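You operate a simulated robot arm through the tools that you are given. There is no shell and no other tool.

Carry out the task below with a simulated robot arm. There is one attempt and no reset: what you move stays moved.

## Task
Run the tester on its red stopper and purge till it reads 1E-9 or less, then zero it.
Fine: brass lever locked and orange valve open before START; blue button to FINE before you purge.

The check looks at the end state, three seconds after you hand in, the way a careful person would. Anything else that was tipped, shoved, dropped, spilled or broken makes it a failure. Lids that push on must go on centred and level and be pressed home; caps that screw on are set level and turned clockwise until they are tight.

## Robot
A 7-joint arm with a two-finger parallel gripper, fixed in place. Base frame: the origin is on the floor under the middle of its stand, x ahead of it, y to its left, z up. Units: mm, degrees, N and s.
It reaches about 1479 mm from its shoulder. Its first joint turns from -166.0 to 166.0 degrees. Payload 4.4 kg.
The tool frame sits at the grasp point between the pads (the TCP): z along the fingers, y along the line on which they close. The tips reach 23 mm beyond it. Largest opening 94 mm; finger width 38, thickness 10; the body of the gripper, 54 by 96 mm, starts 39 mm behind the TCP.
Orientation is that of the tool frame in the base frame, as a unit quaternion [w, x, y, z]. With the fingers straight down and closing along the base's y, the tool's x points along the base's -x, its y along +y and its z along -z.

## Interface
- The arm moves only by the tool jog_arm. Its argument "commands" is a list of rows, each a list of 7 numbers: the turn, a rotation vector about the tool's x, y, z in units of 6 degrees (1.0 is 6 degrees), then the shift along the tool's x, y, z in units of 25 mm (1.0 is 25 mm), then the finger opening in m, from 0 to 0.094. In form: [[wx, wy, wz, x, y, z, fingers], ...]. A call has 1 to 20 rows; each row shifts and turns the commanded pose from where the row before left it, along the tool's axes as they then stand. A call with a number of a shift or a turn outside -1 to 1 is refused whole. A row lasts 0.2 s, in which the tool goes at most 50 mm and 8.6 degrees; a call with a longer step from one row to the next is refused whole, and so is a gripper value outside its range. Where a pose cannot be reached the arm comes as near as it can. A force on the tool above 90 N (or 10 N above the force at the start of the call, whichever is more), or a blocked arm, ends the call early, and 0.2 s more pass. Each finger travels about 72 mm/s and halts on what it meets, pressing with about 30 N; the grip force reading is that of the motor and also rises with nothing between the fingers. The clock runs only during rows and for 0.2 s after the last one: add rows that do not move to give the fingers time. It gives the time, the measured TCP pose, the force on the tool (base axes), the opening and the grip force at its end, in the units of the frame above (readings bear some noise), with the torque about the TCP (base axes, N m) and any sound that the robot's microphone picked up, and new pictures: "pictures" is both (left out), scene, wrist or none.
- Cameras (640 x 400 px; columns grow to the right, rows downward): "scene" is fixed at [219.2, -652, 1727.5]; the picture's right is [0.75, -0.66, 0.00], its down [-0.29, -0.32, -0.90] and it looks along [0.60, 0.68, -0.43] (base axes); focal length 357 px, centre (320, 200). "wrist" rides on the gripper at [86, 16, -74] in the tool frame; the picture's right is [-0.18, 0.98, 0.00], its down [-0.58, -0.11, -0.81] and it looks along [-0.79, -0.15, 0.59] (tool axes); focal length 243 px, centre (320, 200). There is no depth. A picture from a camera that has moved, and an enlarged one, comes with that camera's place and axes in the base frame and with its lens.
- enlarge(camera, box): a new picture of the part [left, top, right, bottom] of that camera's present view, enlarged. No time passes.
- hand_in(): hands the job in; it is judged then, once.

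Nothing tells you positions but the pictures and the camera data. Unless the task says otherwise, let go and move clear before handing in.

The tools are called after "Request:" as name(argument=value, ...) on one line, values as JSON. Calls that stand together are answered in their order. jog_arm: Moves the arm, as the interface text tells. Its arguments: {"type":"object","properties":{"commands":{"type":"array","items":{"type":"array","items":{"type":"number"}}},"pictures":{"type":"string","enum":["both","scene","wrist","none"]}},"required":["commands"]} The other tools are called the same way: enlarge (camera, box) takes an enlarged picture of a part of a camera's view; hand_in () hands the job in.

At the start:

```text
time: 0.0
position: [633.3, 149.7, 1544.8]
ee_rot: [0.0, 0.0, 1.0, 0.0]
wrist_force: [-1.1, 0.2, 0.0]
ft_torque: [0.01, 0.01, -0.01]
gripper_width: 93.8
grip_force: 0.1
```

scene: 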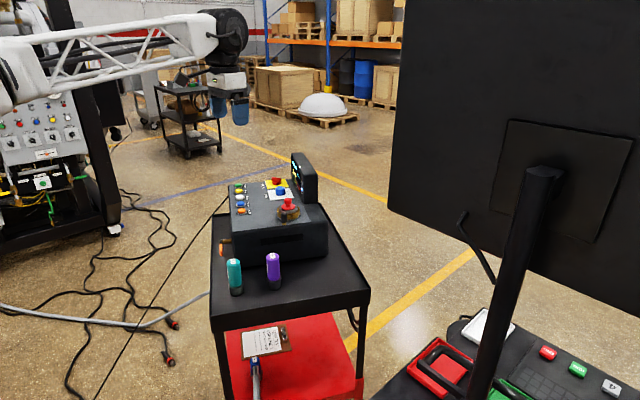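
wrist: 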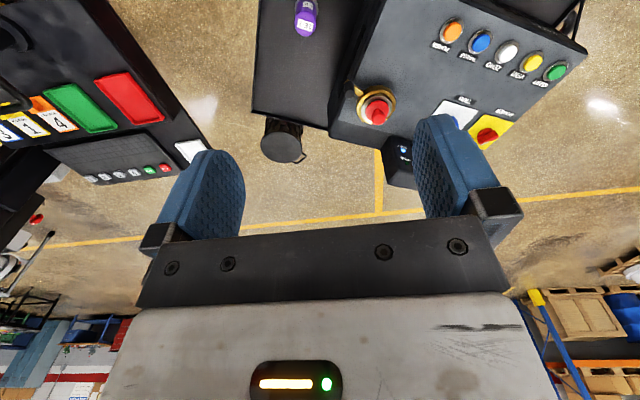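

I see a cart with a black leak-tester box carrying coloured buttons, a red stopper on a brass fitting, and two bottles; I need a closer look at the labels before moving. I'll enlarge both views.

Request:
enlarge(camera="scene", box=[200, 140, 360, 240])

Request:
enlarge(camera="wrist", box=[320, 0, 600, 175])

Request:
enlarge(camera="scene", box=[200, 220, 360, 320])

Request:
enlarge(camera="scene", box=[210, 300, 340, 400])

```text
4.00 times, centred on (280, 190) of scene
camera zoom: at [219.2, -652.0, 1727.5], right [0.75, -0.66, 0.0], down [-0.29, -0.32, -0.9], along [0.6, 0.68, -0.43], focal length 1428 px, centre (480, 240)
```

zoom: 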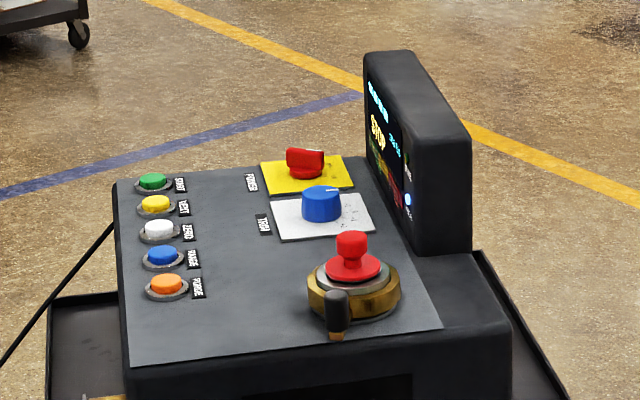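

```text
2.29 times, centred on (460, 88) of wrist
camera zoom: at [547.1, 165.0, 1618.5], right [0.18, 0.98, 0.0], down [0.58, -0.11, 0.81], along [0.79, -0.15, -0.59], focal length 555 px, centre (0, 457)
```

zoom: 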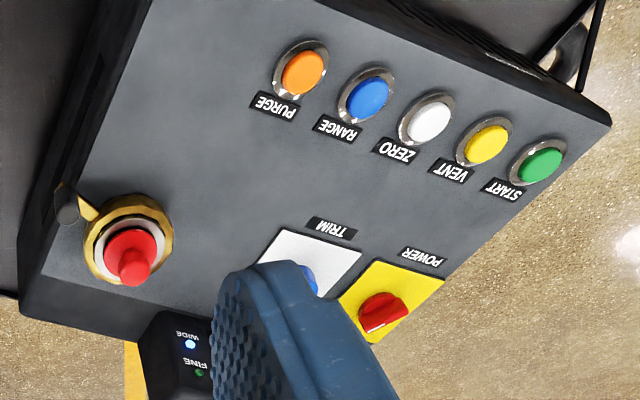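

```text
4.00 times, centred on (280, 270) of scene
camera zoom: at [219.2, -652.0, 1727.5], right [0.75, -0.66, 0.0], down [-0.29, -0.32, -0.9], along [0.6, 0.68, -0.43], focal length 1428 px, centre (480, -80)
```

zoom: 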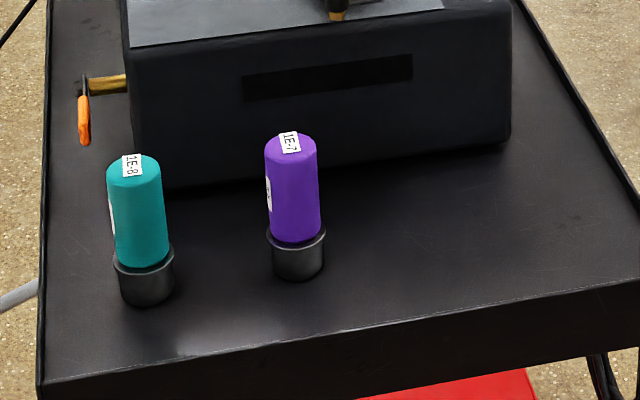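

```text
4.00 times, centred on (275, 350) of scene
camera zoom: at [219.2, -652.0, 1727.5], right [0.75, -0.66, 0.0], down [-0.29, -0.32, -0.9], along [0.6, 0.68, -0.43], focal length 1428 px, centre (500, -400)
```

zoom: 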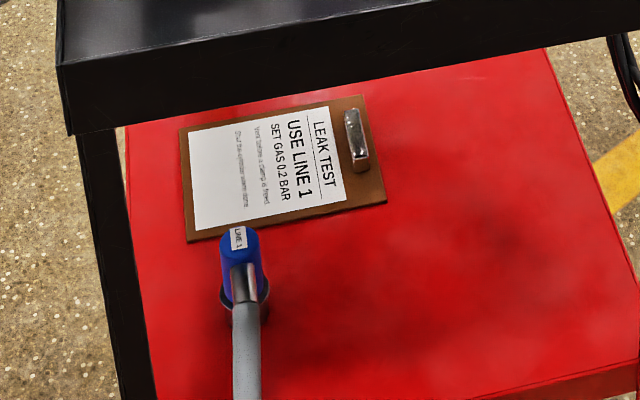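

The tester sits yawed about -27° with its button row START/VENT/ZERO/RANGE/PURGE on the robot side, the red stopper in the brass-ringed port at about (848, 222, 1215), and a display at the far side. I'll zoom more to see the display, lever and valve state.

Request:
enlarge(camera="scene", box=[285, 145, 325, 205])

Request:
enlarge(camera="scene", box=[265, 185, 313, 230])

Request:
enlarge(camera="scene", box=[210, 225, 258, 265])

Request:
enlarge(camera="wrist", box=[250, 0, 450, 190])

```text
6.67 times, centred on (305, 175) of scene
camera zoom: at [219.2, -652.0, 1727.5], right [0.75, -0.66, 0.0], down [-0.29, -0.32, -0.9], along [0.6, 0.68, -0.43], focal length 2379 px, centre (420, 367)
```

zoom: 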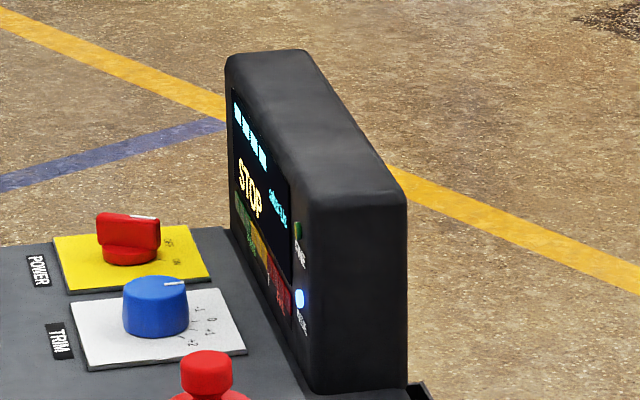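

```text
8.89 times, centred on (289, 208) of scene
camera zoom: at [219.2, -652.0, 1727.5], right [0.75, -0.66, 0.0], down [-0.29, -0.32, -0.9], along [0.6, 0.68, -0.43], focal length 3172 px, centre (596, 133)
```

zoom: 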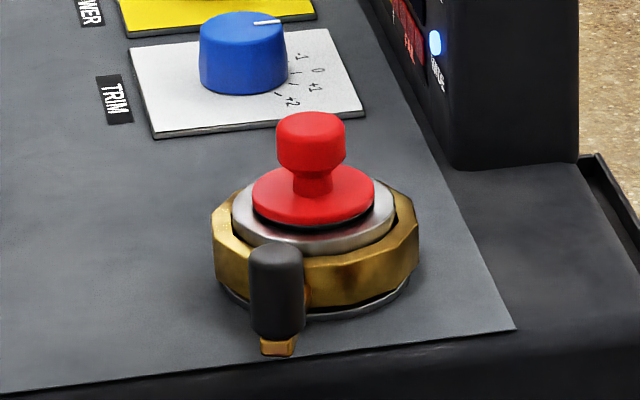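

```text
10.00 times, centred on (234, 245) of scene
camera zoom: at [219.2, -652.0, 1727.5], right [0.75, -0.66, 0.0], down [-0.29, -0.32, -0.9], along [0.6, 0.68, -0.43], focal length 3569 px, centre (1180, -250)
```

zoom: 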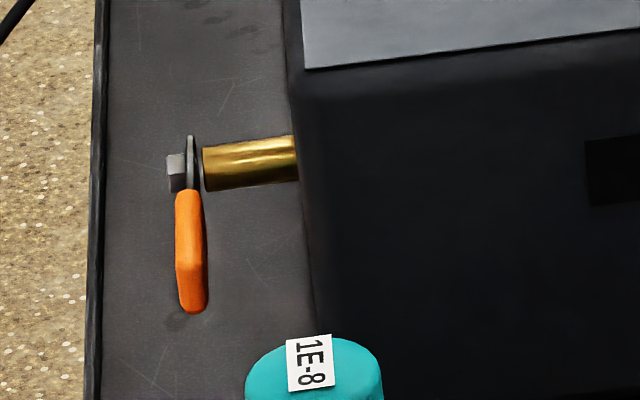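

```text
2.11 times, centred on (350, 95) of wrist
camera zoom: at [547.1, 165.0, 1618.5], right [0.18, 0.98, 0.0], down [0.58, -0.11, 0.81], along [0.79, -0.15, -0.59], focal length 511 px, centre (257, 421)
```

zoom: 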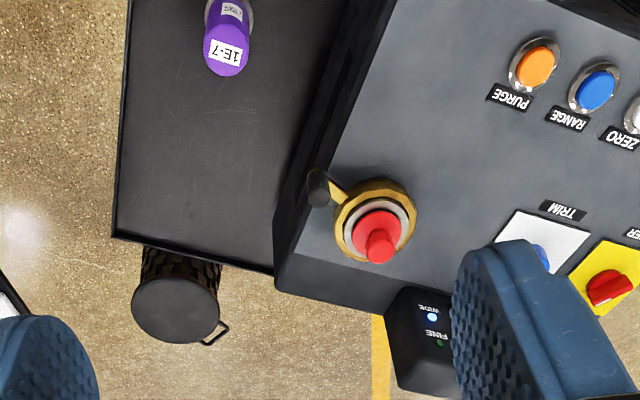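

The display says STOP with range on WIDE, the lever sticks out from the brass ring, and the orange valve is on the box's front (robot-side) face. I'll move the wrist camera to a spot in front of the tester, aligned with its yaw, to see the panel and valve square on.

Request:
jog_arm(commands=[[0, 0, 0, 0.094, 0.986, 0.571, 0.094], [0, 0, 0, 0.094, 0.986, 0.571, 0.094], [0, 0, 0, 0.094, 0.986, 0.571, 0.094], [0, 0, 0, 0.094, 0.986, 0.571, 0.094], [0, 0, 0, 0.094, 0.986, 0.571, 0.094], [0, 0, 0, 0.094, 0.986, 0.571, 0.094], [0, 0, 0, 0.094, 0.986, 0.571, 0.094], [0, 0, 0, 0.094, 0.986, 0.571, 0.094], [0, 0, 0, 0.094, 0.986, 0.571, 0.094], [0, 0, 0, 0.094, 0.986, 0.571, 0.094], [0, 0, 0, 0.094, 0.986, 0.571, 0.094], [0, 0, 0, 0.094, 0.986, 0.571, 0.094], [0, 0, 0, 0.094, 0.986, 0.571, 0.094], [0, 0, 0, 0.094, 0.986, 0.571, 0.094], [0, 0, 0.9, 0, 0, 0, 0.094], [0, 0, 0.9, 0, 0, 0, 0.094], [0, 0, 0.9, 0, 0, 0, 0.094], [0, 0, 0.9, 0, 0, 0, 0.094], [0, 0, 0.9, 0, 0, 0, 0.094]], pictures="both")

```text
time: 4.0
position: [598.9, 492.8, 1343.8]
ee_rot: [0.0, 0.235, 0.972, 0.001]
wrist_force: [-0.5, 0.2, 0.6]
ft_torque: [0.01, 0.02, 0.01]
gripper_width: 93.8
grip_force: 0.0
camera wrist: at [530.5, 547.3, 1418.3], right [0.61, 0.79, 0.0], down [0.47, -0.36, 0.81], along [0.64, -0.49, -0.59], focal length 243 px, centre (320, 200)
```

scene: 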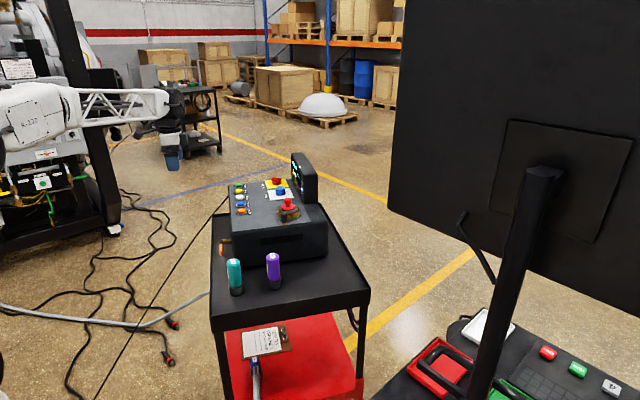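
wrist: 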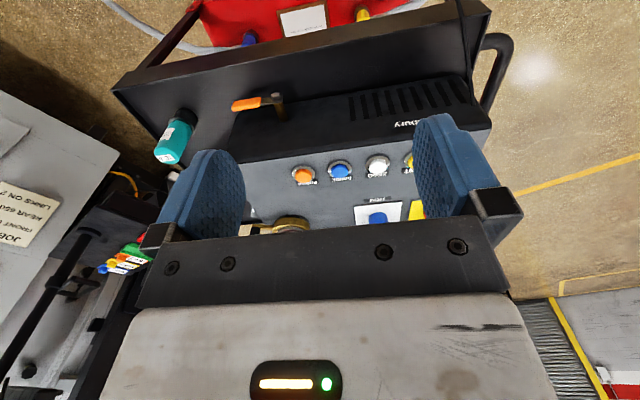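

The front face with the orange valve is visible now. I'll zoom into the valve and buttons.

Request:
enlarge(camera="wrist", box=[210, 70, 350, 150])

Request:
enlarge(camera="wrist", box=[230, 140, 430, 240])

Request:
enlarge(camera="wrist", box=[180, 0, 400, 80])

```text
4.57 times, centred on (280, 110) of wrist
camera zoom: at [530.5, 547.3, 1418.3], right [0.61, 0.79, 0.0], down [0.47, -0.36, 0.81], along [0.64, -0.49, -0.59], focal length 1109 px, centre (503, 611)
```

zoom: 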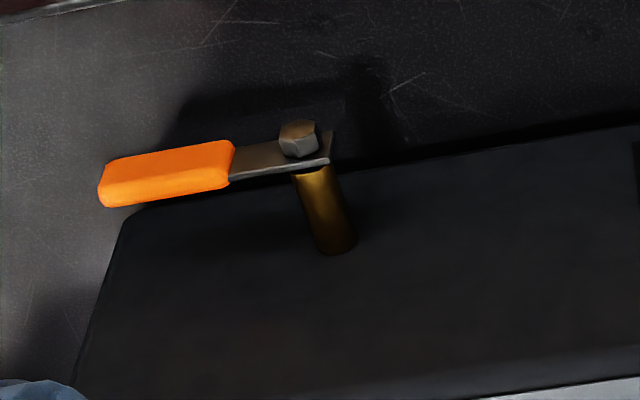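

```text
3.20 times, centred on (330, 190) of wrist
camera zoom: at [530.5, 547.3, 1418.3], right [0.61, 0.79, 0.0], down [0.47, -0.36, 0.81], along [0.64, -0.49, -0.59], focal length 776 px, centre (288, 232)
```

zoom: 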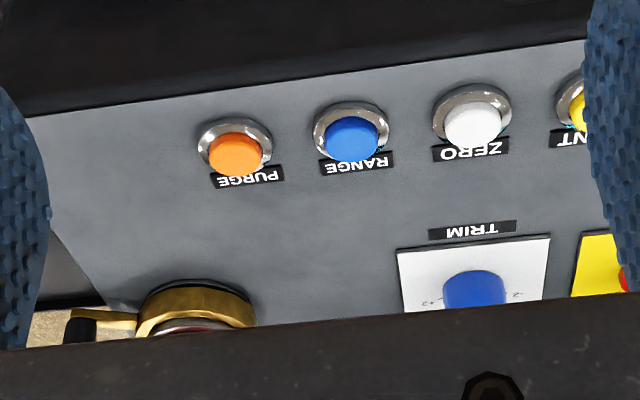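

```text
2.91 times, centred on (290, 40) of wrist
camera zoom: at [530.5, 547.3, 1418.3], right [0.61, 0.79, 0.0], down [0.47, -0.36, 0.81], along [0.64, -0.49, -0.59], focal length 706 px, centre (407, 666)
```

zoom: 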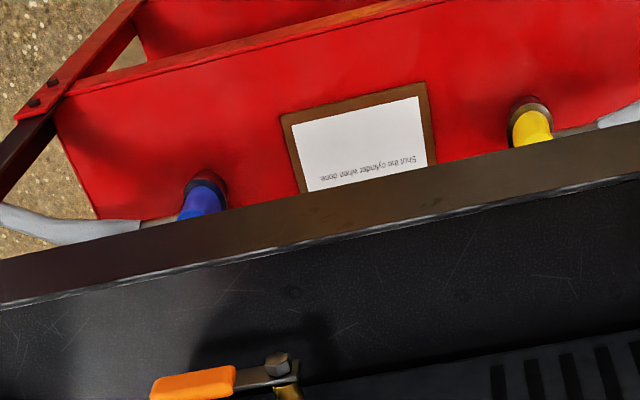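

The orange handle lies horizontal, pointing to the operator's right, on a post sticking out of the front face at about (653, 367, 1067). I'll come lower and in front of it to look for open/shut marks, staying well clear of the box.

Request:
jog_arm(commands=[[0, 0, 0, 0.157, -0.319, 0.929, 0.094], [0, 0, 0, 0.157, -0.319, 0.929, 0.094], [0, 0, 0, 0.157, -0.319, 0.929, 0.094], [0, 0, 0, 0.157, -0.319, 0.929, 0.094], [0, 0, 0, 0.157, -0.319, 0.929, 0.094], [0, 0, 0, 0.157, -0.319, 0.929, 0.094], [0, 0, 0, 0.157, -0.319, 0.929, 0.094], [0, 0, 0, 0.157, -0.319, 0.929, 0.094]], pictures="both")

```text
time: 5.8
position: [543.3, 448.7, 1158.6]
ee_rot: [-0.001, 0.233, 0.972, 0.0]
wrist_force: [0.6, -0.8, -0.3]
ft_torque: [-0.03, 0.01, 0.0]
gripper_width: 93.9
grip_force: 0.1
camera wrist: at [473.6, 503.2, 1232.1], right [0.61, 0.79, 0.0], down [0.47, -0.36, 0.81], along [0.64, -0.49, -0.59], focal length 243 px, centre (320, 200)
```

scene: 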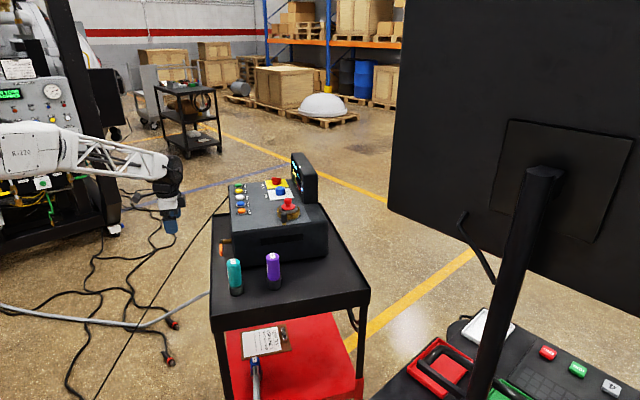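
wrist: 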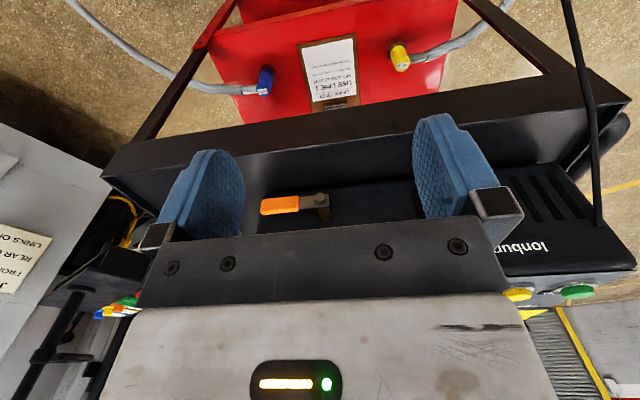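

Request:
enlarge(camera="wrist", box=[230, 150, 430, 240])

Request:
enlarge(camera="wrist", box=[290, 25, 370, 115])

Request:
enlarge(camera="wrist", box=[500, 150, 640, 310])

```text
3.20 times, centred on (330, 195) of wrist
camera zoom: at [473.6, 503.2, 1232.1], right [0.61, 0.79, 0.0], down [0.47, -0.36, 0.81], along [0.64, -0.49, -0.59], focal length 776 px, centre (288, 216)
```

zoom: 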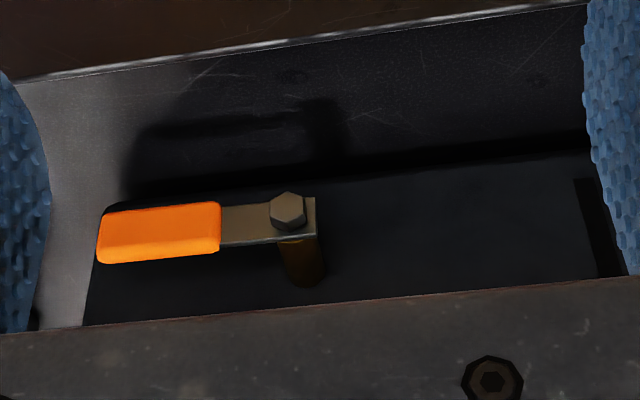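

```text
4.44 times, centred on (330, 70) of wrist
camera zoom: at [473.6, 503.2, 1232.1], right [0.61, 0.79, 0.0], down [0.47, -0.36, 0.81], along [0.64, -0.49, -0.59], focal length 1078 px, centre (276, 778)
```

zoom: 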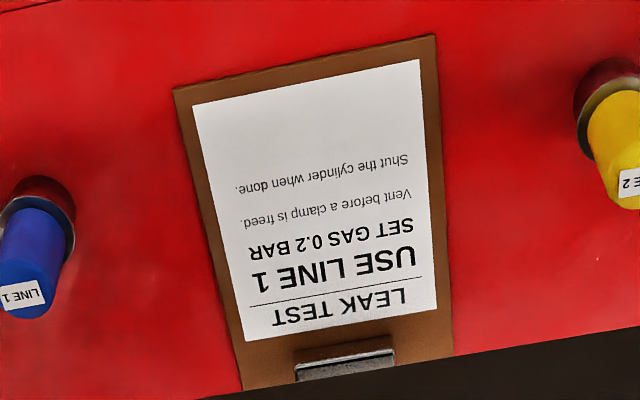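

```text
2.50 times, centred on (570, 230) of wrist
camera zoom: at [473.6, 503.2, 1232.1], right [0.61, 0.79, 0.0], down [0.47, -0.36, 0.81], along [0.64, -0.49, -0.59], focal length 606 px, centre (-305, 125)
```

zoom: 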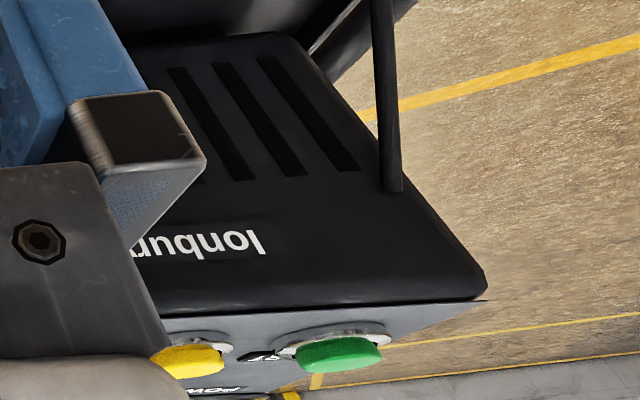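

No marks near the valve itself. Next I'll read the display: rise and move over the panel so the camera faces the screen.

Request:
jog_arm(commands=[[0, 0, 0, 0, 0, -1, 0.094], [0, 0, 0, 0, 0, -1, 0.094], [0, 0, 0, 0, 0, -1, 0.094], [0, 0, 0, 0, 0, -1, 0.094], [0, 0, 0, -0.94, 0.544, -0.335, 0.094], [0, 0, 0, -0.94, 0.544, -0.335, 0.094], [0, 0, 0, -0.94, 0.544, -0.335, 0.094], [0, 0, 0, -0.94, 0.544, -0.335, 0.094], [0, 0, 0, -0.94, 0.544, -0.335, 0.094], [0, 0, 0, -0.94, 0.544, -0.335, 0.094], [0, 0, 0, -0.94, 0.544, -0.335, 0.094], [0, 0, 0, -0.94, 0.544, -0.335, 0.094], [0, 0, 0, -0.94, 0.544, -0.335, 0.094], [0, 0, 0, -0.94, 0.544, -0.335, 0.094], [0, 0, 0, -0.94, 0.544, -0.335, 0.094]], pictures="both")

```text
time: 9.0
position: [840.0, 466.3, 1351.9]
ee_rot: [0.0, 0.233, 0.973, 0.0]
wrist_force: [0.7, -0.2, 0.5]
ft_torque: [0.01, 0.01, -0.02]
gripper_width: 94.0
grip_force: 0.0
camera wrist: at [771.0, 520.1, 1425.6], right [0.61, 0.79, 0.0], down [0.47, -0.36, 0.81], along [0.64, -0.49, -0.59], focal length 243 px, centre (320, 200)
```

scene: 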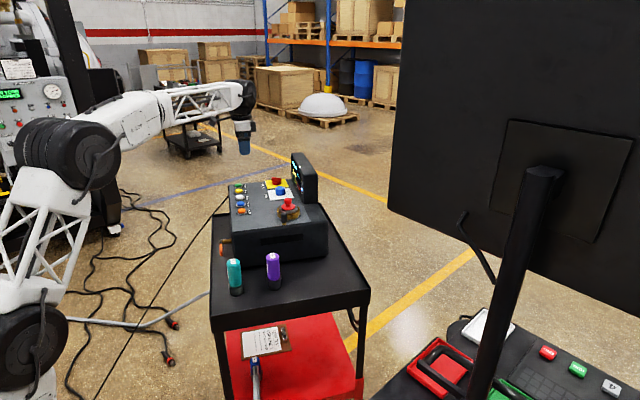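
wrist: 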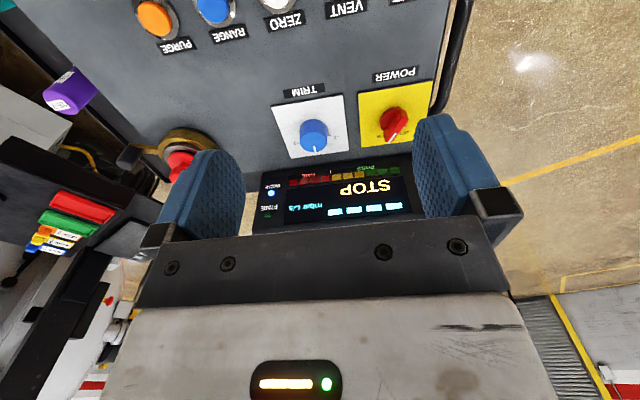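

Request:
enlarge(camera="wrist", box=[240, 150, 430, 240])

Request:
enlarge(camera="wrist", box=[100, 100, 230, 190])

Request:
enlarge(camera="wrist", box=[250, 60, 450, 190])

```text
3.37 times, centred on (335, 195) of wrist
camera zoom: at [771.0, 520.1, 1425.6], right [0.61, 0.79, 0.0], down [0.47, -0.36, 0.81], along [0.64, -0.49, -0.59], focal length 817 px, centre (270, 217)
```

zoom: 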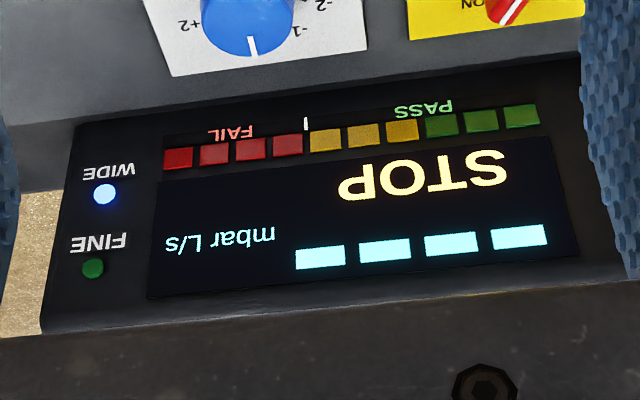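

```text
4.44 times, centred on (165, 145) of wrist
camera zoom: at [771.0, 520.1, 1425.6], right [0.61, 0.79, 0.0], down [0.47, -0.36, 0.81], along [0.64, -0.49, -0.59], focal length 1078 px, centre (1009, 444)
```

zoom: 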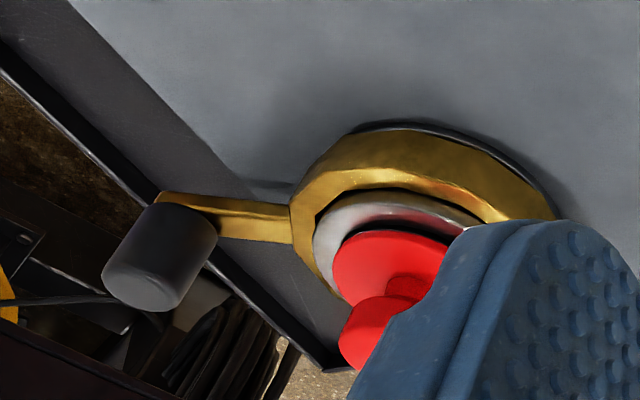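

```text
3.08 times, centred on (350, 125) of wrist
camera zoom: at [771.0, 520.1, 1425.6], right [0.61, 0.79, 0.0], down [0.47, -0.36, 0.81], along [0.64, -0.49, -0.59], focal length 746 px, centre (228, 431)
```

zoom: 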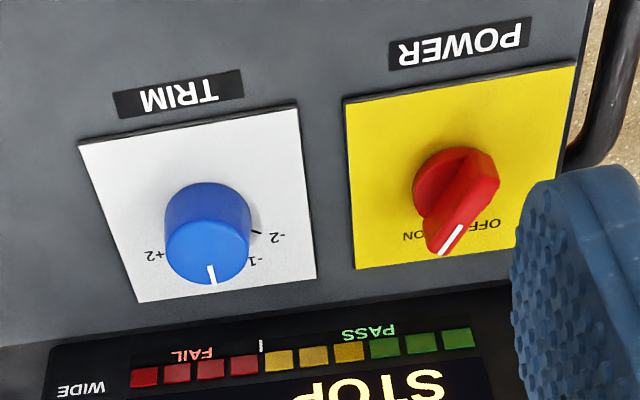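

The display shows STOP, dashes, WIDE selected. Now I want a square look at the brass clamp ring, its lever, and any marks on the panel around it.

Request:
jog_arm(commands=[[0, 0, 0, 0.028, -0.89, 0.372, 0.094], [0, 0, 0, 0.028, -0.89, 0.372, 0.094], [0, 0, 0, 0.028, -0.89, 0.372, 0.094], [0, 0, 0, 0.028, -0.89, 0.372, 0.094], [0, 0, 0, 0.028, -0.89, 0.372, 0.094], [0, 0, 0, 0.028, -0.89, 0.372, 0.094], [0, 0, 0, 0.028, -0.89, 0.372, 0.094], [0, 0, 0, 0.028, -0.89, 0.372, 0.094], [0, 0, 0, 0.028, -0.89, 0.372, 0.094], [0, 0, 0, 0.028, -0.89, 0.372, 0.094]], pictures="both")

```text
time: 11.2
position: [733.7, 271.1, 1258.2]
ee_rot: [0.0, 0.235, 0.972, 0.0]
wrist_force: [0.5, -0.4, -0.1]
ft_torque: [0.01, 0.01, -0.01]
gripper_width: 94.1
grip_force: 0.0
camera wrist: at [664.2, 325.1, 1331.7], right [0.61, 0.79, 0.0], down [0.47, -0.36, 0.81], along [0.64, -0.49, -0.59], focal length 243 px, centre (320, 200)
```

scene: 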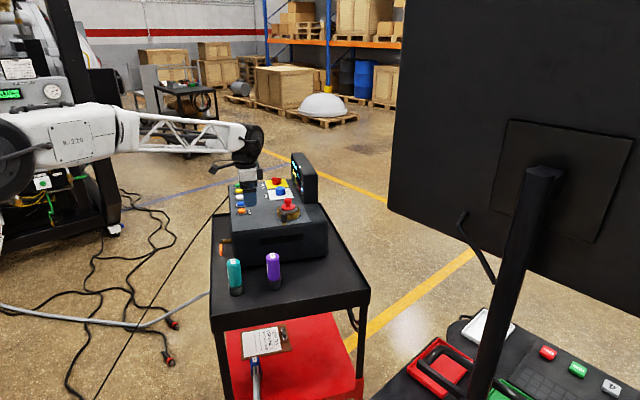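
wrist: 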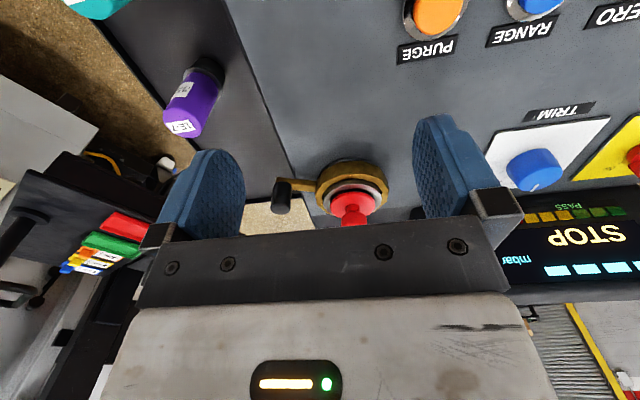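

Request:
enlarge(camera="wrist", box=[240, 140, 430, 235])

Request:
enlarge(camera="wrist", box=[460, 170, 640, 290])

```text
3.37 times, centred on (335, 188) of wrist
camera zoom: at [664.2, 325.1, 1331.7], right [0.61, 0.79, 0.0], down [0.47, -0.36, 0.81], along [0.64, -0.49, -0.59], focal length 817 px, centre (270, 242)
```

zoom: 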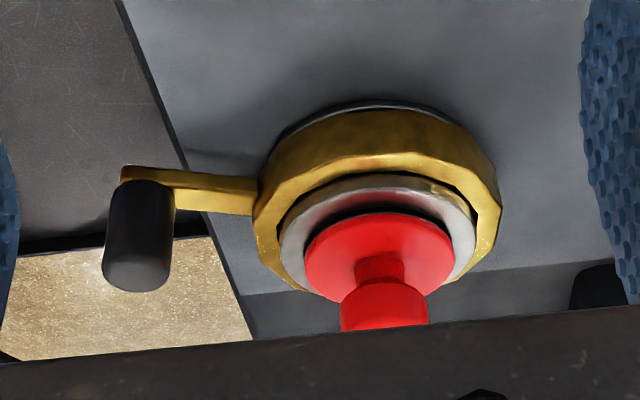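

```text
3.33 times, centred on (550, 230) of wrist
camera zoom: at [664.2, 325.1, 1331.7], right [0.61, 0.79, 0.0], down [0.47, -0.36, 0.81], along [0.64, -0.49, -0.59], focal length 809 px, centre (-447, 100)
```

zoom: 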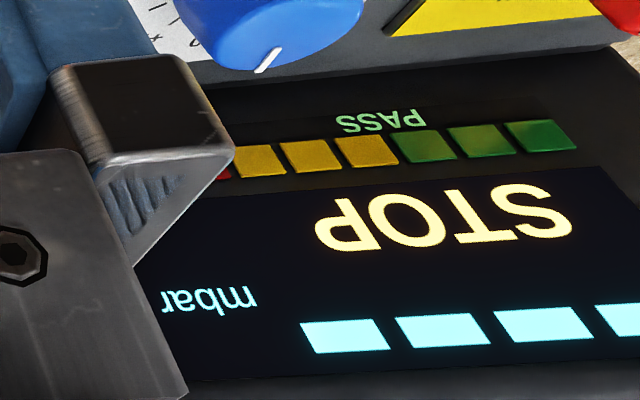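

No marks around the ring; the lever ends in a vertical black knob near (796, 176), z 1166–1202, about 72 mm from the port axis (849, 225). I'll go above that knob and yaw the gripper so its fingers straddle the knob tangentially.

Request:
jog_arm(commands=[[0, 0, 0, 0, 0, -0.9, 0.094], [0, 0, 0, 0, 0, -0.9, 0.094], [0, 0, 0, -0.99, -0.56, 0, 0.06], [0, 0, 0, -0.99, -0.56, 0, 0.06], [0, 0, 0, -0.99, -0.56, 0, 0.06], [0, 0, 0, -0.99, -0.56, 0, 0.06], [0, 0, -0.972, 0, 0, 0, 0.06], [0, 0, -0.972, 0, 0, 0, 0.06], [0, 0, -0.972, 0, 0, 0, 0.06], [0, 0, -0.972, 0, 0, 0, 0.06], [0, 0, -0.972, 0, 0, 0, 0.06], [0, 0, -0.972, 0, 0, 0, 0.06], [0, 0, -0.972, 0, 0, 0, 0.06], [0, 0, -0.972, 0, 0, 0, 0.06], [0, 0, -0.972, 0, 0, 0, 0.06], [0, 0, -0.972, 0, 0, 0, 0.06], [0, 0, -0.972, 0, 0, 0, 0.06], [0, 0, -0.972, 0, 0, 0, 0.06]], pictures="both")

```text
time: 15.0
position: [795.5, 176.6, 1303.2]
ee_rot: [0.0, -0.367, 0.93, 0.0]
wrist_force: [-0.3, 0.7, -0.7]
ft_torque: [-0.03, -0.04, 0.0]
gripper_width: 59.9
grip_force: 0.0
camera wrist: at [722.7, 129.5, 1377.3], right [-0.54, 0.84, 0.0], down [0.5, 0.32, 0.81], along [0.68, 0.43, -0.59], focal length 243 px, centre (320, 200)
```

scene: 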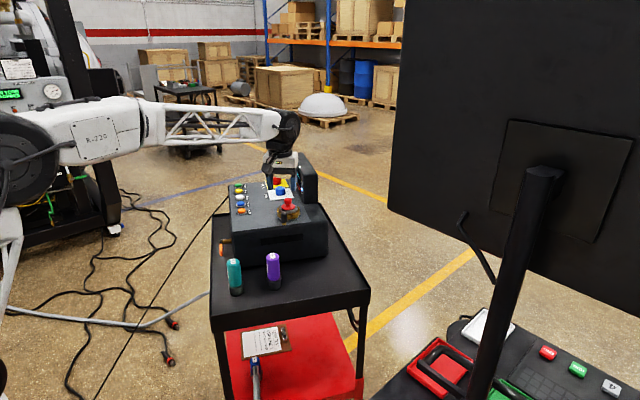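
wrist: 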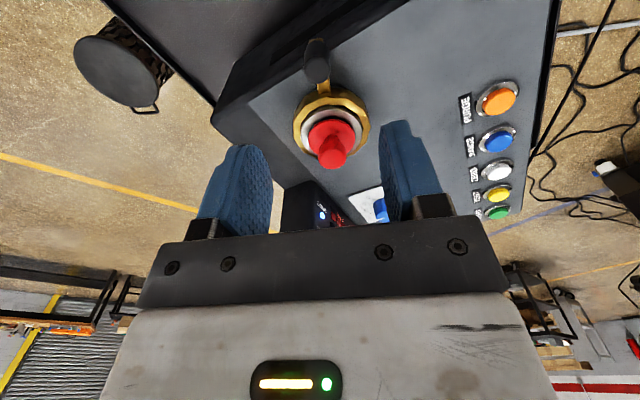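

Request:
enlarge(camera="wrist", box=[240, 20, 400, 180])

Request:
enlarge(camera="scene", box=[220, 140, 340, 240])

```text
2.50 times, centred on (320, 100) of wrist
camera zoom: at [722.7, 129.5, 1377.3], right [-0.54, 0.84, 0.0], down [0.5, 0.32, 0.81], along [0.68, 0.43, -0.59], focal length 606 px, centre (320, 450)
```

zoom: 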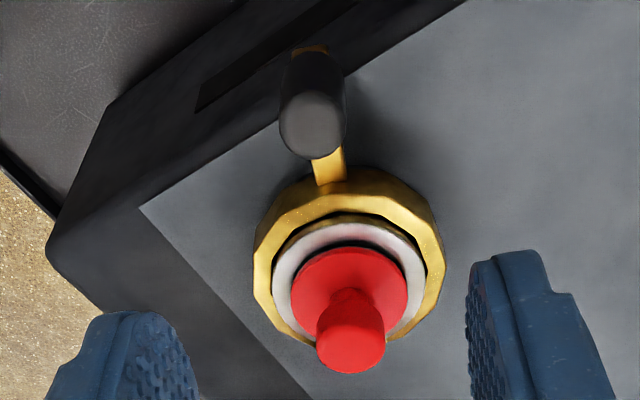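

```text
4.00 times, centred on (280, 190) of scene
camera zoom: at [219.2, -652.0, 1727.5], right [0.75, -0.66, 0.0], down [-0.29, -0.32, -0.9], along [0.6, 0.68, -0.43], focal length 1428 px, centre (480, 240)
```

zoom: 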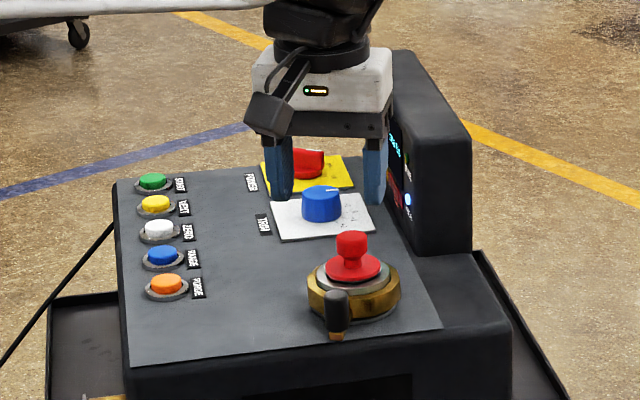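

The knob lines up straight below the TCP. I'll descend around it, stopping above the brass arm, without gripping yet.

Request:
jog_arm(commands=[[0, 0, 0, 0, 0, 0.8, 0.05], [0, 0, 0, 0, 0, 0.8, 0.05], [0, 0, 0, 0, 0, 0.8, 0.05], [0, 0, 0, 0, 0, 0.8, 0.05], [0, 0, 0, 0, 0, 0.8, 0.05]], pictures="both")

```text
time: 16.2
position: [796.5, 177.4, 1203.1]
ee_rot: [0.0, -0.366, 0.931, 0.0]
wrist_force: [0.3, -0.2, 0.8]
ft_torque: [0.03, -0.02, 0.0]
gripper_width: 50.3
grip_force: 0.0
camera wrist: at [722.9, 129.8, 1277.4], right [-0.54, 0.84, 0.0], down [0.5, 0.32, 0.81], along [0.68, 0.43, -0.59], focal length 243 px, centre (320, 200)
```

scene: 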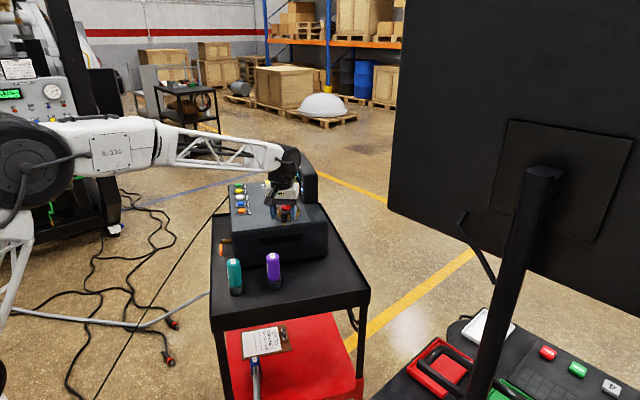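
wrist: 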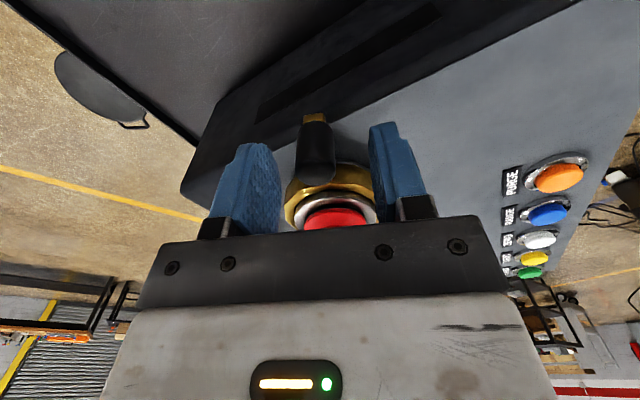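

Request:
enlarge(camera="wrist", box=[220, 100, 420, 240])

Request:
enlarge(camera="scene", box=[250, 170, 330, 240])

```text
2.86 times, centred on (320, 170) of wrist
camera zoom: at [722.9, 129.8, 1277.4], right [-0.54, 0.84, 0.0], down [0.5, 0.32, 0.81], along [0.68, 0.43, -0.59], focal length 693 px, centre (320, 286)
```

zoom: 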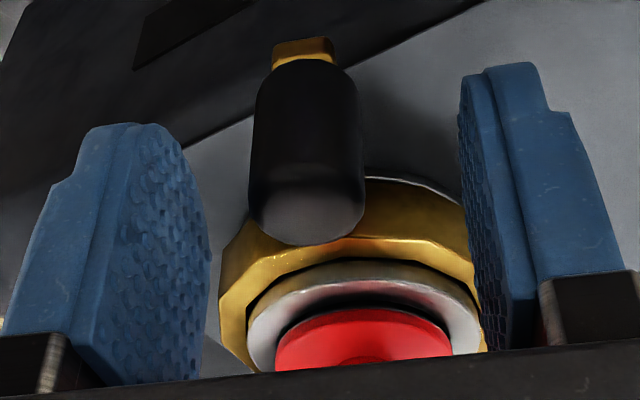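

```text
5.71 times, centred on (290, 205) of scene
camera zoom: at [219.2, -652.0, 1727.5], right [0.75, -0.66, 0.0], down [-0.29, -0.32, -0.9], along [0.6, 0.68, -0.43], focal length 2039 px, centre (491, 171)
```

zoom: 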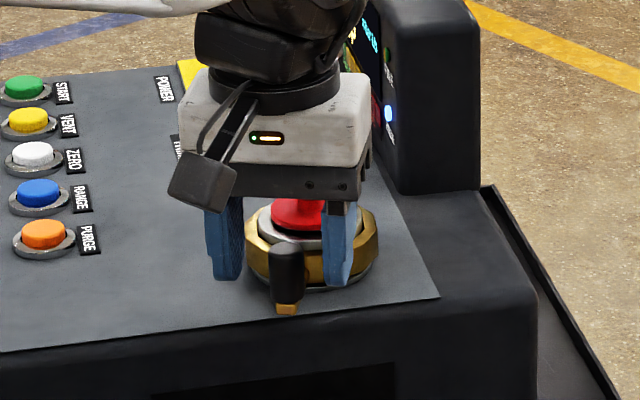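

The knob sits between the pads. I'll drop a few more millimetres and close on it.

Request:
jog_arm(commands=[[0, 0, 0, 0, 0, 0.24, 0.05], [0, 0, 0, 0, 0, 0, 0.03], [0, 0, 0, 0, 0, 0, 0.02], [0, 0, 0, 0, 0, 0, 0.012], [0, 0, 0, 0, 0, 0, 0.01], [0, 0, 0, 0, 0, 0, 0.01]], pictures="both")

```text
time: 17.6
position: [797.5, 176.9, 1197.0]
ee_rot: [-0.001, -0.366, 0.931, 0.0]
wrist_force: [0.0, -0.7, 1.2]
ft_torque: [0.25, 0.26, 0.0]
gripper_width: 19.4
grip_force: 29.9
camera wrist: at [723.1, 129.8, 1271.0], right [-0.54, 0.84, 0.0], down [0.5, 0.32, 0.81], along [0.68, 0.43, -0.59], focal length 243 px, centre (320, 200)
```

scene: 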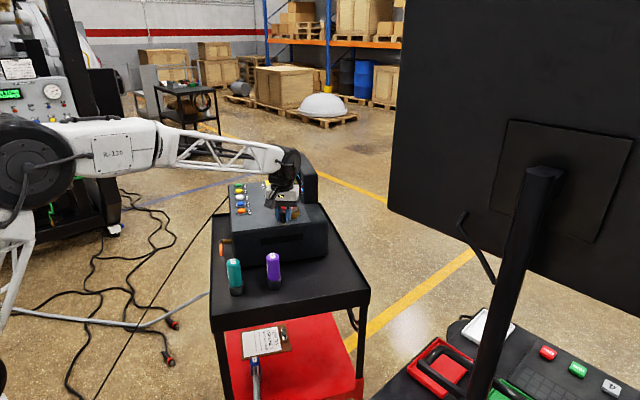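
wrist: 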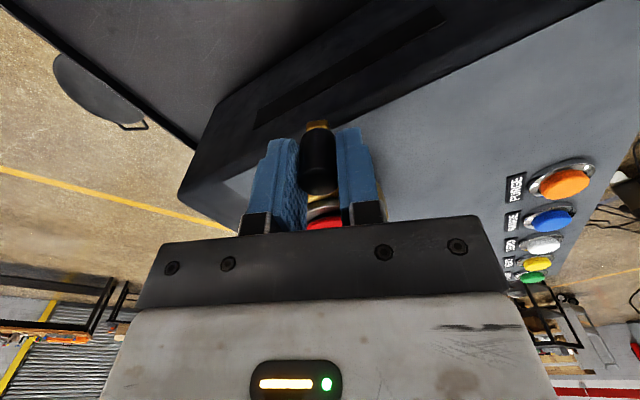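

The knob is held (19.4 mm). I'll try a small clockwise swing (seen from above) about the port axis and watch the force.

Request:
jog_arm(commands=[[0, 0, 0.5, 0, 0.151, 0, 0.01], [0, 0, 0.5, 0, 0.151, 0, 0.01], [0, 0, 0.5, 0, 0.151, 0, 0.01], [0, 0, 0, 0, 0, 0, 0.01]], pictures="wrist")

```text
time: 18.6
position: [788.6, 185.9, 1196.4]
ee_rot: [0.0, -0.291, 0.957, 0.001]
wrist_force: [13.4, 9.1, 1.1]
ft_torque: [0.46, -0.02, 0.02]
gripper_width: 19.5
grip_force: 29.8
camera wrist: at [709.2, 151.2, 1270.9], right [-0.4, 0.92, 0.0], down [0.54, 0.23, 0.81], along [0.74, 0.32, -0.59], focal length 243 px, centre (320, 200)
```

wrist: 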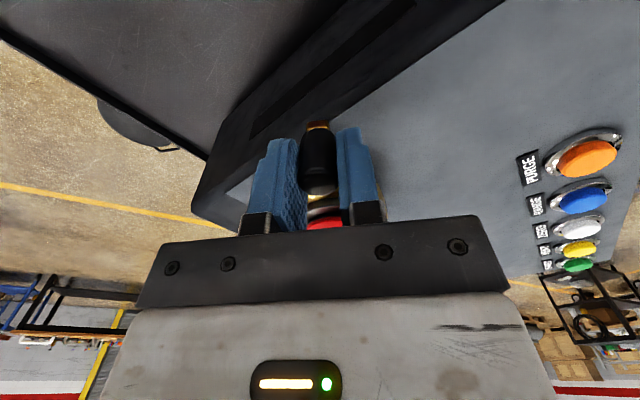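

The lever swings freely clockwise (force is only radial, from path mismatch). I'll continue, correcting slightly inward.

Request:
jog_arm(commands=[[0, 0, 0.5, -0.03, 0.151, 0, 0.01], [0, 0, 0.5, -0.03, 0.151, 0, 0.01], [0, 0, 0.5, -0.02, 0.151, 0, 0.01], [0, 0, 0.5, -0.02, 0.151, 0, 0.01], [0, 0, 0, 0, 0, 0, 0.01]], pictures="wrist")

```text
time: 19.8
position: [783.5, 199.5, 1196.5]
ee_rot: [0.0, -0.19, 0.982, 0.0]
wrist_force: [-23.2, -8.7, 0.7]
ft_torque: [0.22, 0.38, 0.01]
gripper_width: 19.2
grip_force: 30.2
camera wrist: at [698.0, 182.5, 1271.0], right [-0.2, 0.98, 0.0], down [0.58, 0.12, 0.81], along [0.79, 0.16, -0.59], focal length 243 px, centre (320, 200)
```

wrist: 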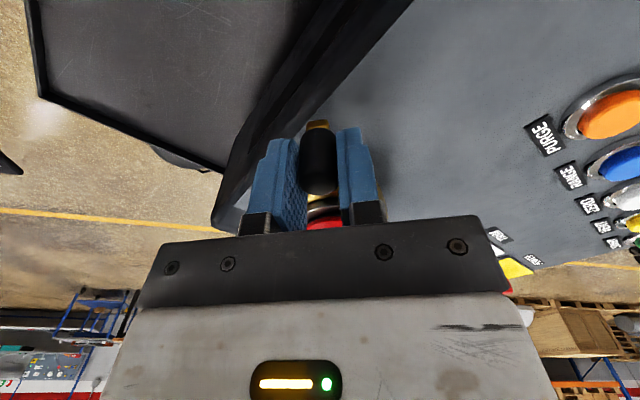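

Slight overcorrection inward; the swing itself is free. Continuing clockwise with a balanced path.

Request:
jog_arm(commands=[[0, 0, 0.5, 0.01, 0.151, 0, 0.01], [0, 0, 0.5, 0, 0.151, 0, 0.01], [0, 0, 0.5, 0, 0.151, 0, 0.01], [0, 0, 0.5, 0, 0.151, 0, 0.01], [0, 0, 0, 0, 0, 0, 0.01]], pictures="wrist")

```text
time: 21.0
position: [780.6, 214.7, 1196.1]
ee_rot: [0.0, -0.086, 0.996, 0.0]
wrist_force: [9.5, -0.6, 0.5]
ft_torque: [0.44, -0.65, -0.12]
gripper_width: 19.7
grip_force: 29.4
camera wrist: at [692.2, 215.6, 1270.9], right [0.01, 1.0, 0.0], down [0.59, -0.01, 0.81], along [0.81, -0.01, -0.59], focal length 243 px, centre (320, 200)
```

wrist: 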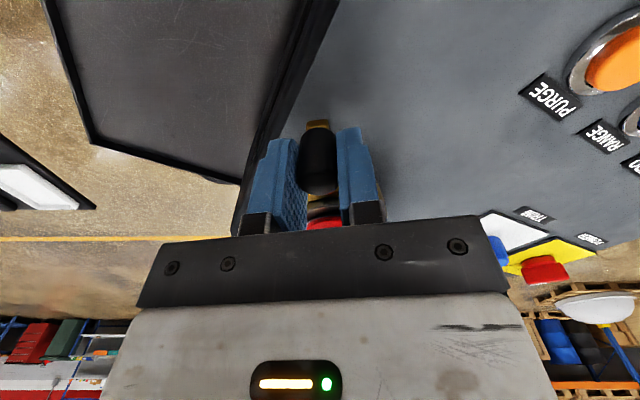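

Request:
jog_arm(commands=[[0, 0, 0.5, -0.03, 0.151, 0, 0.01], [0, 0, 0.5, -0.015, 0.151, 0, 0.01], [0, 0, 0.5, -0.015, 0.151, 0, 0.01], [0, 0, 0.5, -0.015, 0.151, 0, 0.01], [0, 0, 0.5, -0.015, 0.151, 0, 0.01], [0, 0, 0, 0, 0, 0, 0.01]], pictures="wrist")

```text
time: 22.4
position: [779.8, 233.9, 1196.9]
ee_rot: [0.0, 0.044, 0.999, -0.001]
wrist_force: [-19.6, 4.1, 1.1]
ft_torque: [0.39, 0.28, 0.09]
gripper_width: 19.3
grip_force: 29.8
camera wrist: at [696.0, 257.6, 1271.0], right [0.27, 0.96, 0.0], down [0.57, -0.16, 0.81], along [0.78, -0.22, -0.59], focal length 243 px, centre (320, 200)
```

wrist: 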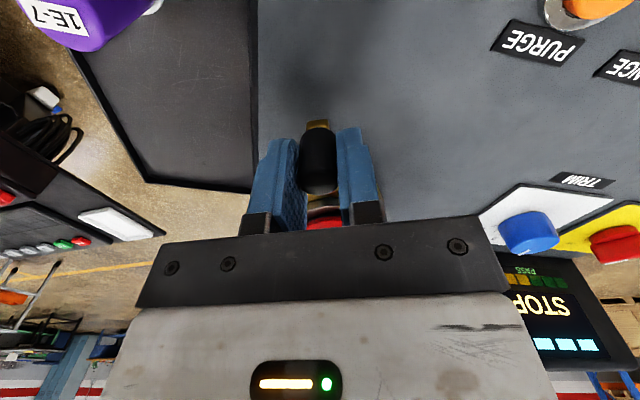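

Request:
jog_arm(commands=[[0, 0, 0.5, 0.015, 0.151, 0, 0.01], [0, 0, 0.5, -0.005, 0.151, 0, 0.01], [0, 0, 0.5, -0.01, 0.151, 0, 0.01], [0, 0, 0.5, -0.01, 0.151, 0, 0.01], [0, 0, 0, 0, 0, 0, 0.01]], pictures="wrist")

```text
time: 23.6
position: [784.2, 246.3, 1196.6]
ee_rot: [-0.001, 0.149, 0.989, -0.001]
wrist_force: [-18.6, -48.5, -0.5]
ft_torque: [0.0, -0.05, 0.09]
gripper_width: 19.9
grip_force: 30.1
camera wrist: at [706.0, 287.7, 1271.0], right [0.47, 0.89, 0.0], down [0.52, -0.27, 0.81], along [0.71, -0.38, -0.59], focal length 243 px, centre (320, 200)
```

wrist: 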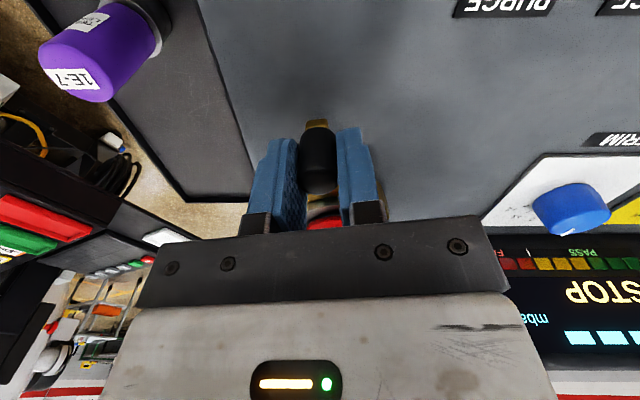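

After about 60° of clockwise swing the lever met firm resistance (about 52 N tangential) — an end stop. I'll ease off the force and check the scene.

Request:
jog_arm(commands=[[0, 0, -0.2, 0, -0.06, 0, 0.01], [0, 0, 0, 0, 0, 0, 0.01]], pictures="both")

Request:
enlarge(camera="scene", box=[200, 140, 360, 240])

```text
time: 24.2
position: [784.4, 245.4, 1196.3]
ee_rot: [0.0, 0.137, 0.991, 0.0]
wrist_force: [-10.4, -37.8, 0.6]
ft_torque: [0.11, -0.04, 0.17]
gripper_width: 19.4
grip_force: 29.9
camera wrist: at [704.7, 285.7, 1271.1], right [0.45, 0.9, 0.0], down [0.53, -0.26, 0.81], along [0.72, -0.36, -0.59], focal length 243 px, centre (320, 200)
```

scene: 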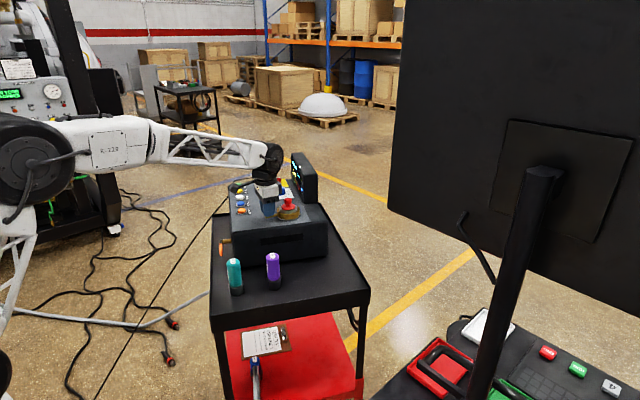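
wrist: 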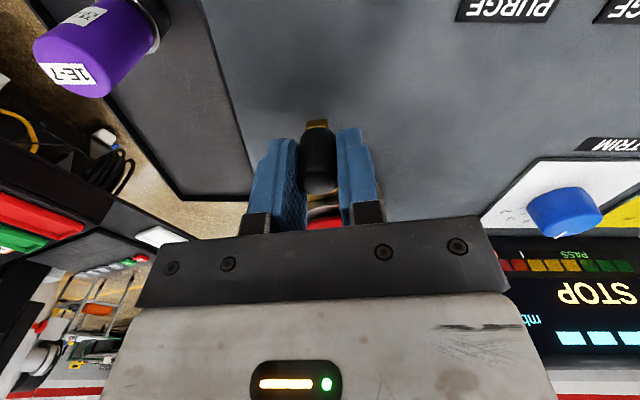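

```text
4.00 times, centred on (280, 190) of scene
camera zoom: at [219.2, -652.0, 1727.5], right [0.75, -0.66, 0.0], down [-0.29, -0.32, -0.9], along [0.6, 0.68, -0.43], focal length 1428 px, centre (480, 240)
```

zoom: 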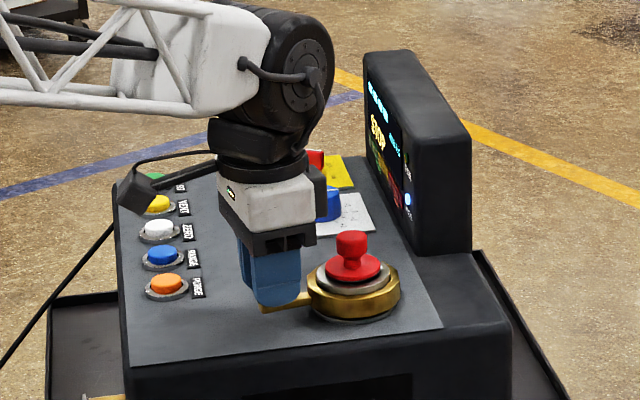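

The tester hasn't moved. I'll relieve the remaining force, let go of the knob, rise and look at the ring.

Request:
jog_arm(commands=[[0, 0, 0, 0, -0.15, 0, 0.01], [0, 0, 0, 0, 0, 0, 0.03], [0, 0, 0, 0, 0, 0, 0.05], [0, 0, 0, 0, 0, 0, 0.05], [0, 0, 0, 0, 0, -0.8, 0.05], [0, 0, 0, 0, 0, -0.8, 0.05], [0, 0, 0, 0, 0, -0.8, 0.06], [0, 0, 0, 0, 0, -0.8, 0.094], [0, 0, 0, 0, 0, -0.8, 0.094]], pictures="both")

Request:
enlarge(camera="wrist", box=[220, 10, 420, 230])

Request:
enlarge(camera="scene", box=[255, 185, 313, 230])

```text
time: 26.2
position: [782.6, 243.3, 1299.1]
ee_rot: [0.0, 0.138, 0.99, 0.001]
wrist_force: [-0.1, -0.7, -0.3]
ft_torque: [0.01, 0.02, 0.04]
gripper_width: 94.0
grip_force: 0.0
camera wrist: at [703.8, 282.4, 1371.6], right [0.45, 0.9, 0.0], down [0.53, -0.26, 0.81], along [0.72, -0.36, -0.59], focal length 243 px, centre (320, 200)
```

scene: 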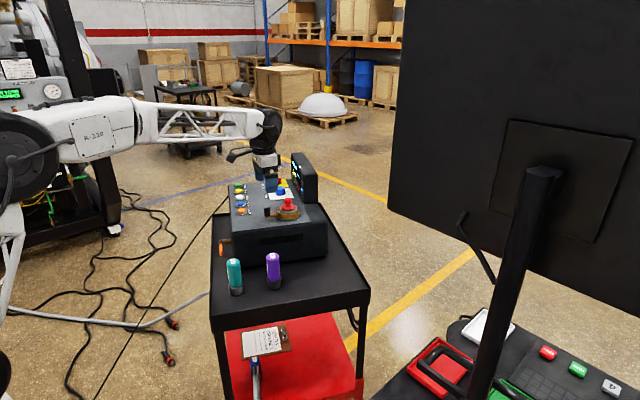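
wrist: 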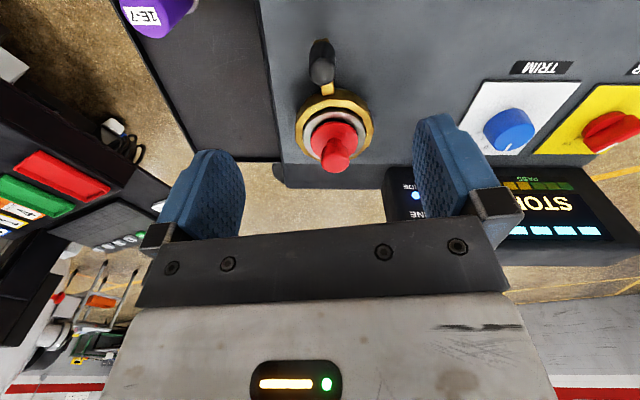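

```text
1.82 times, centred on (320, 120) of wrist
camera zoom: at [703.8, 282.4, 1371.6], right [0.45, 0.9, 0.0], down [0.53, -0.26, 0.81], along [0.72, -0.36, -0.59], focal length 441 px, centre (320, 346)
```

zoom: 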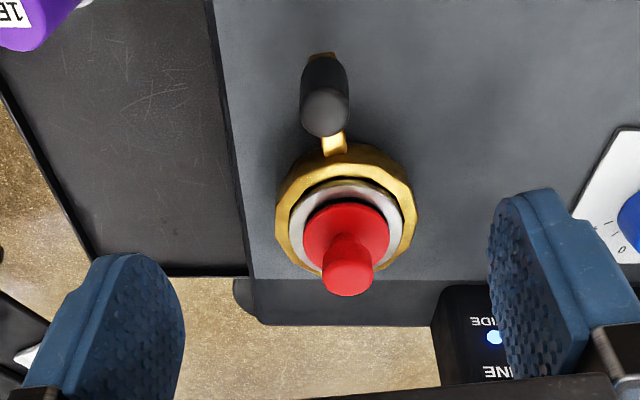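

```text
8.89 times, centred on (284, 208) of scene
camera zoom: at [219.2, -652.0, 1727.5], right [0.75, -0.66, 0.0], down [-0.29, -0.32, -0.9], along [0.6, 0.68, -0.43], focal length 3172 px, centre (640, 133)
```

zoom: 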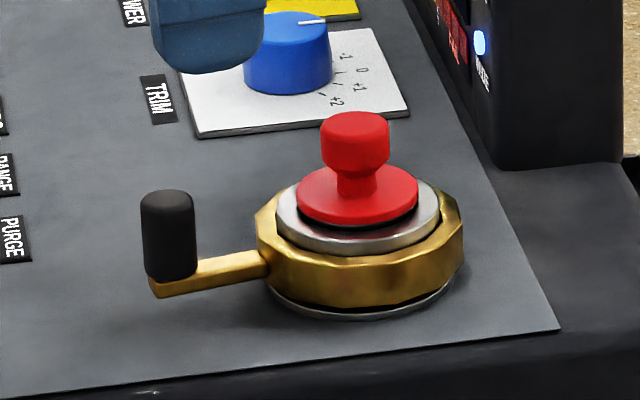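

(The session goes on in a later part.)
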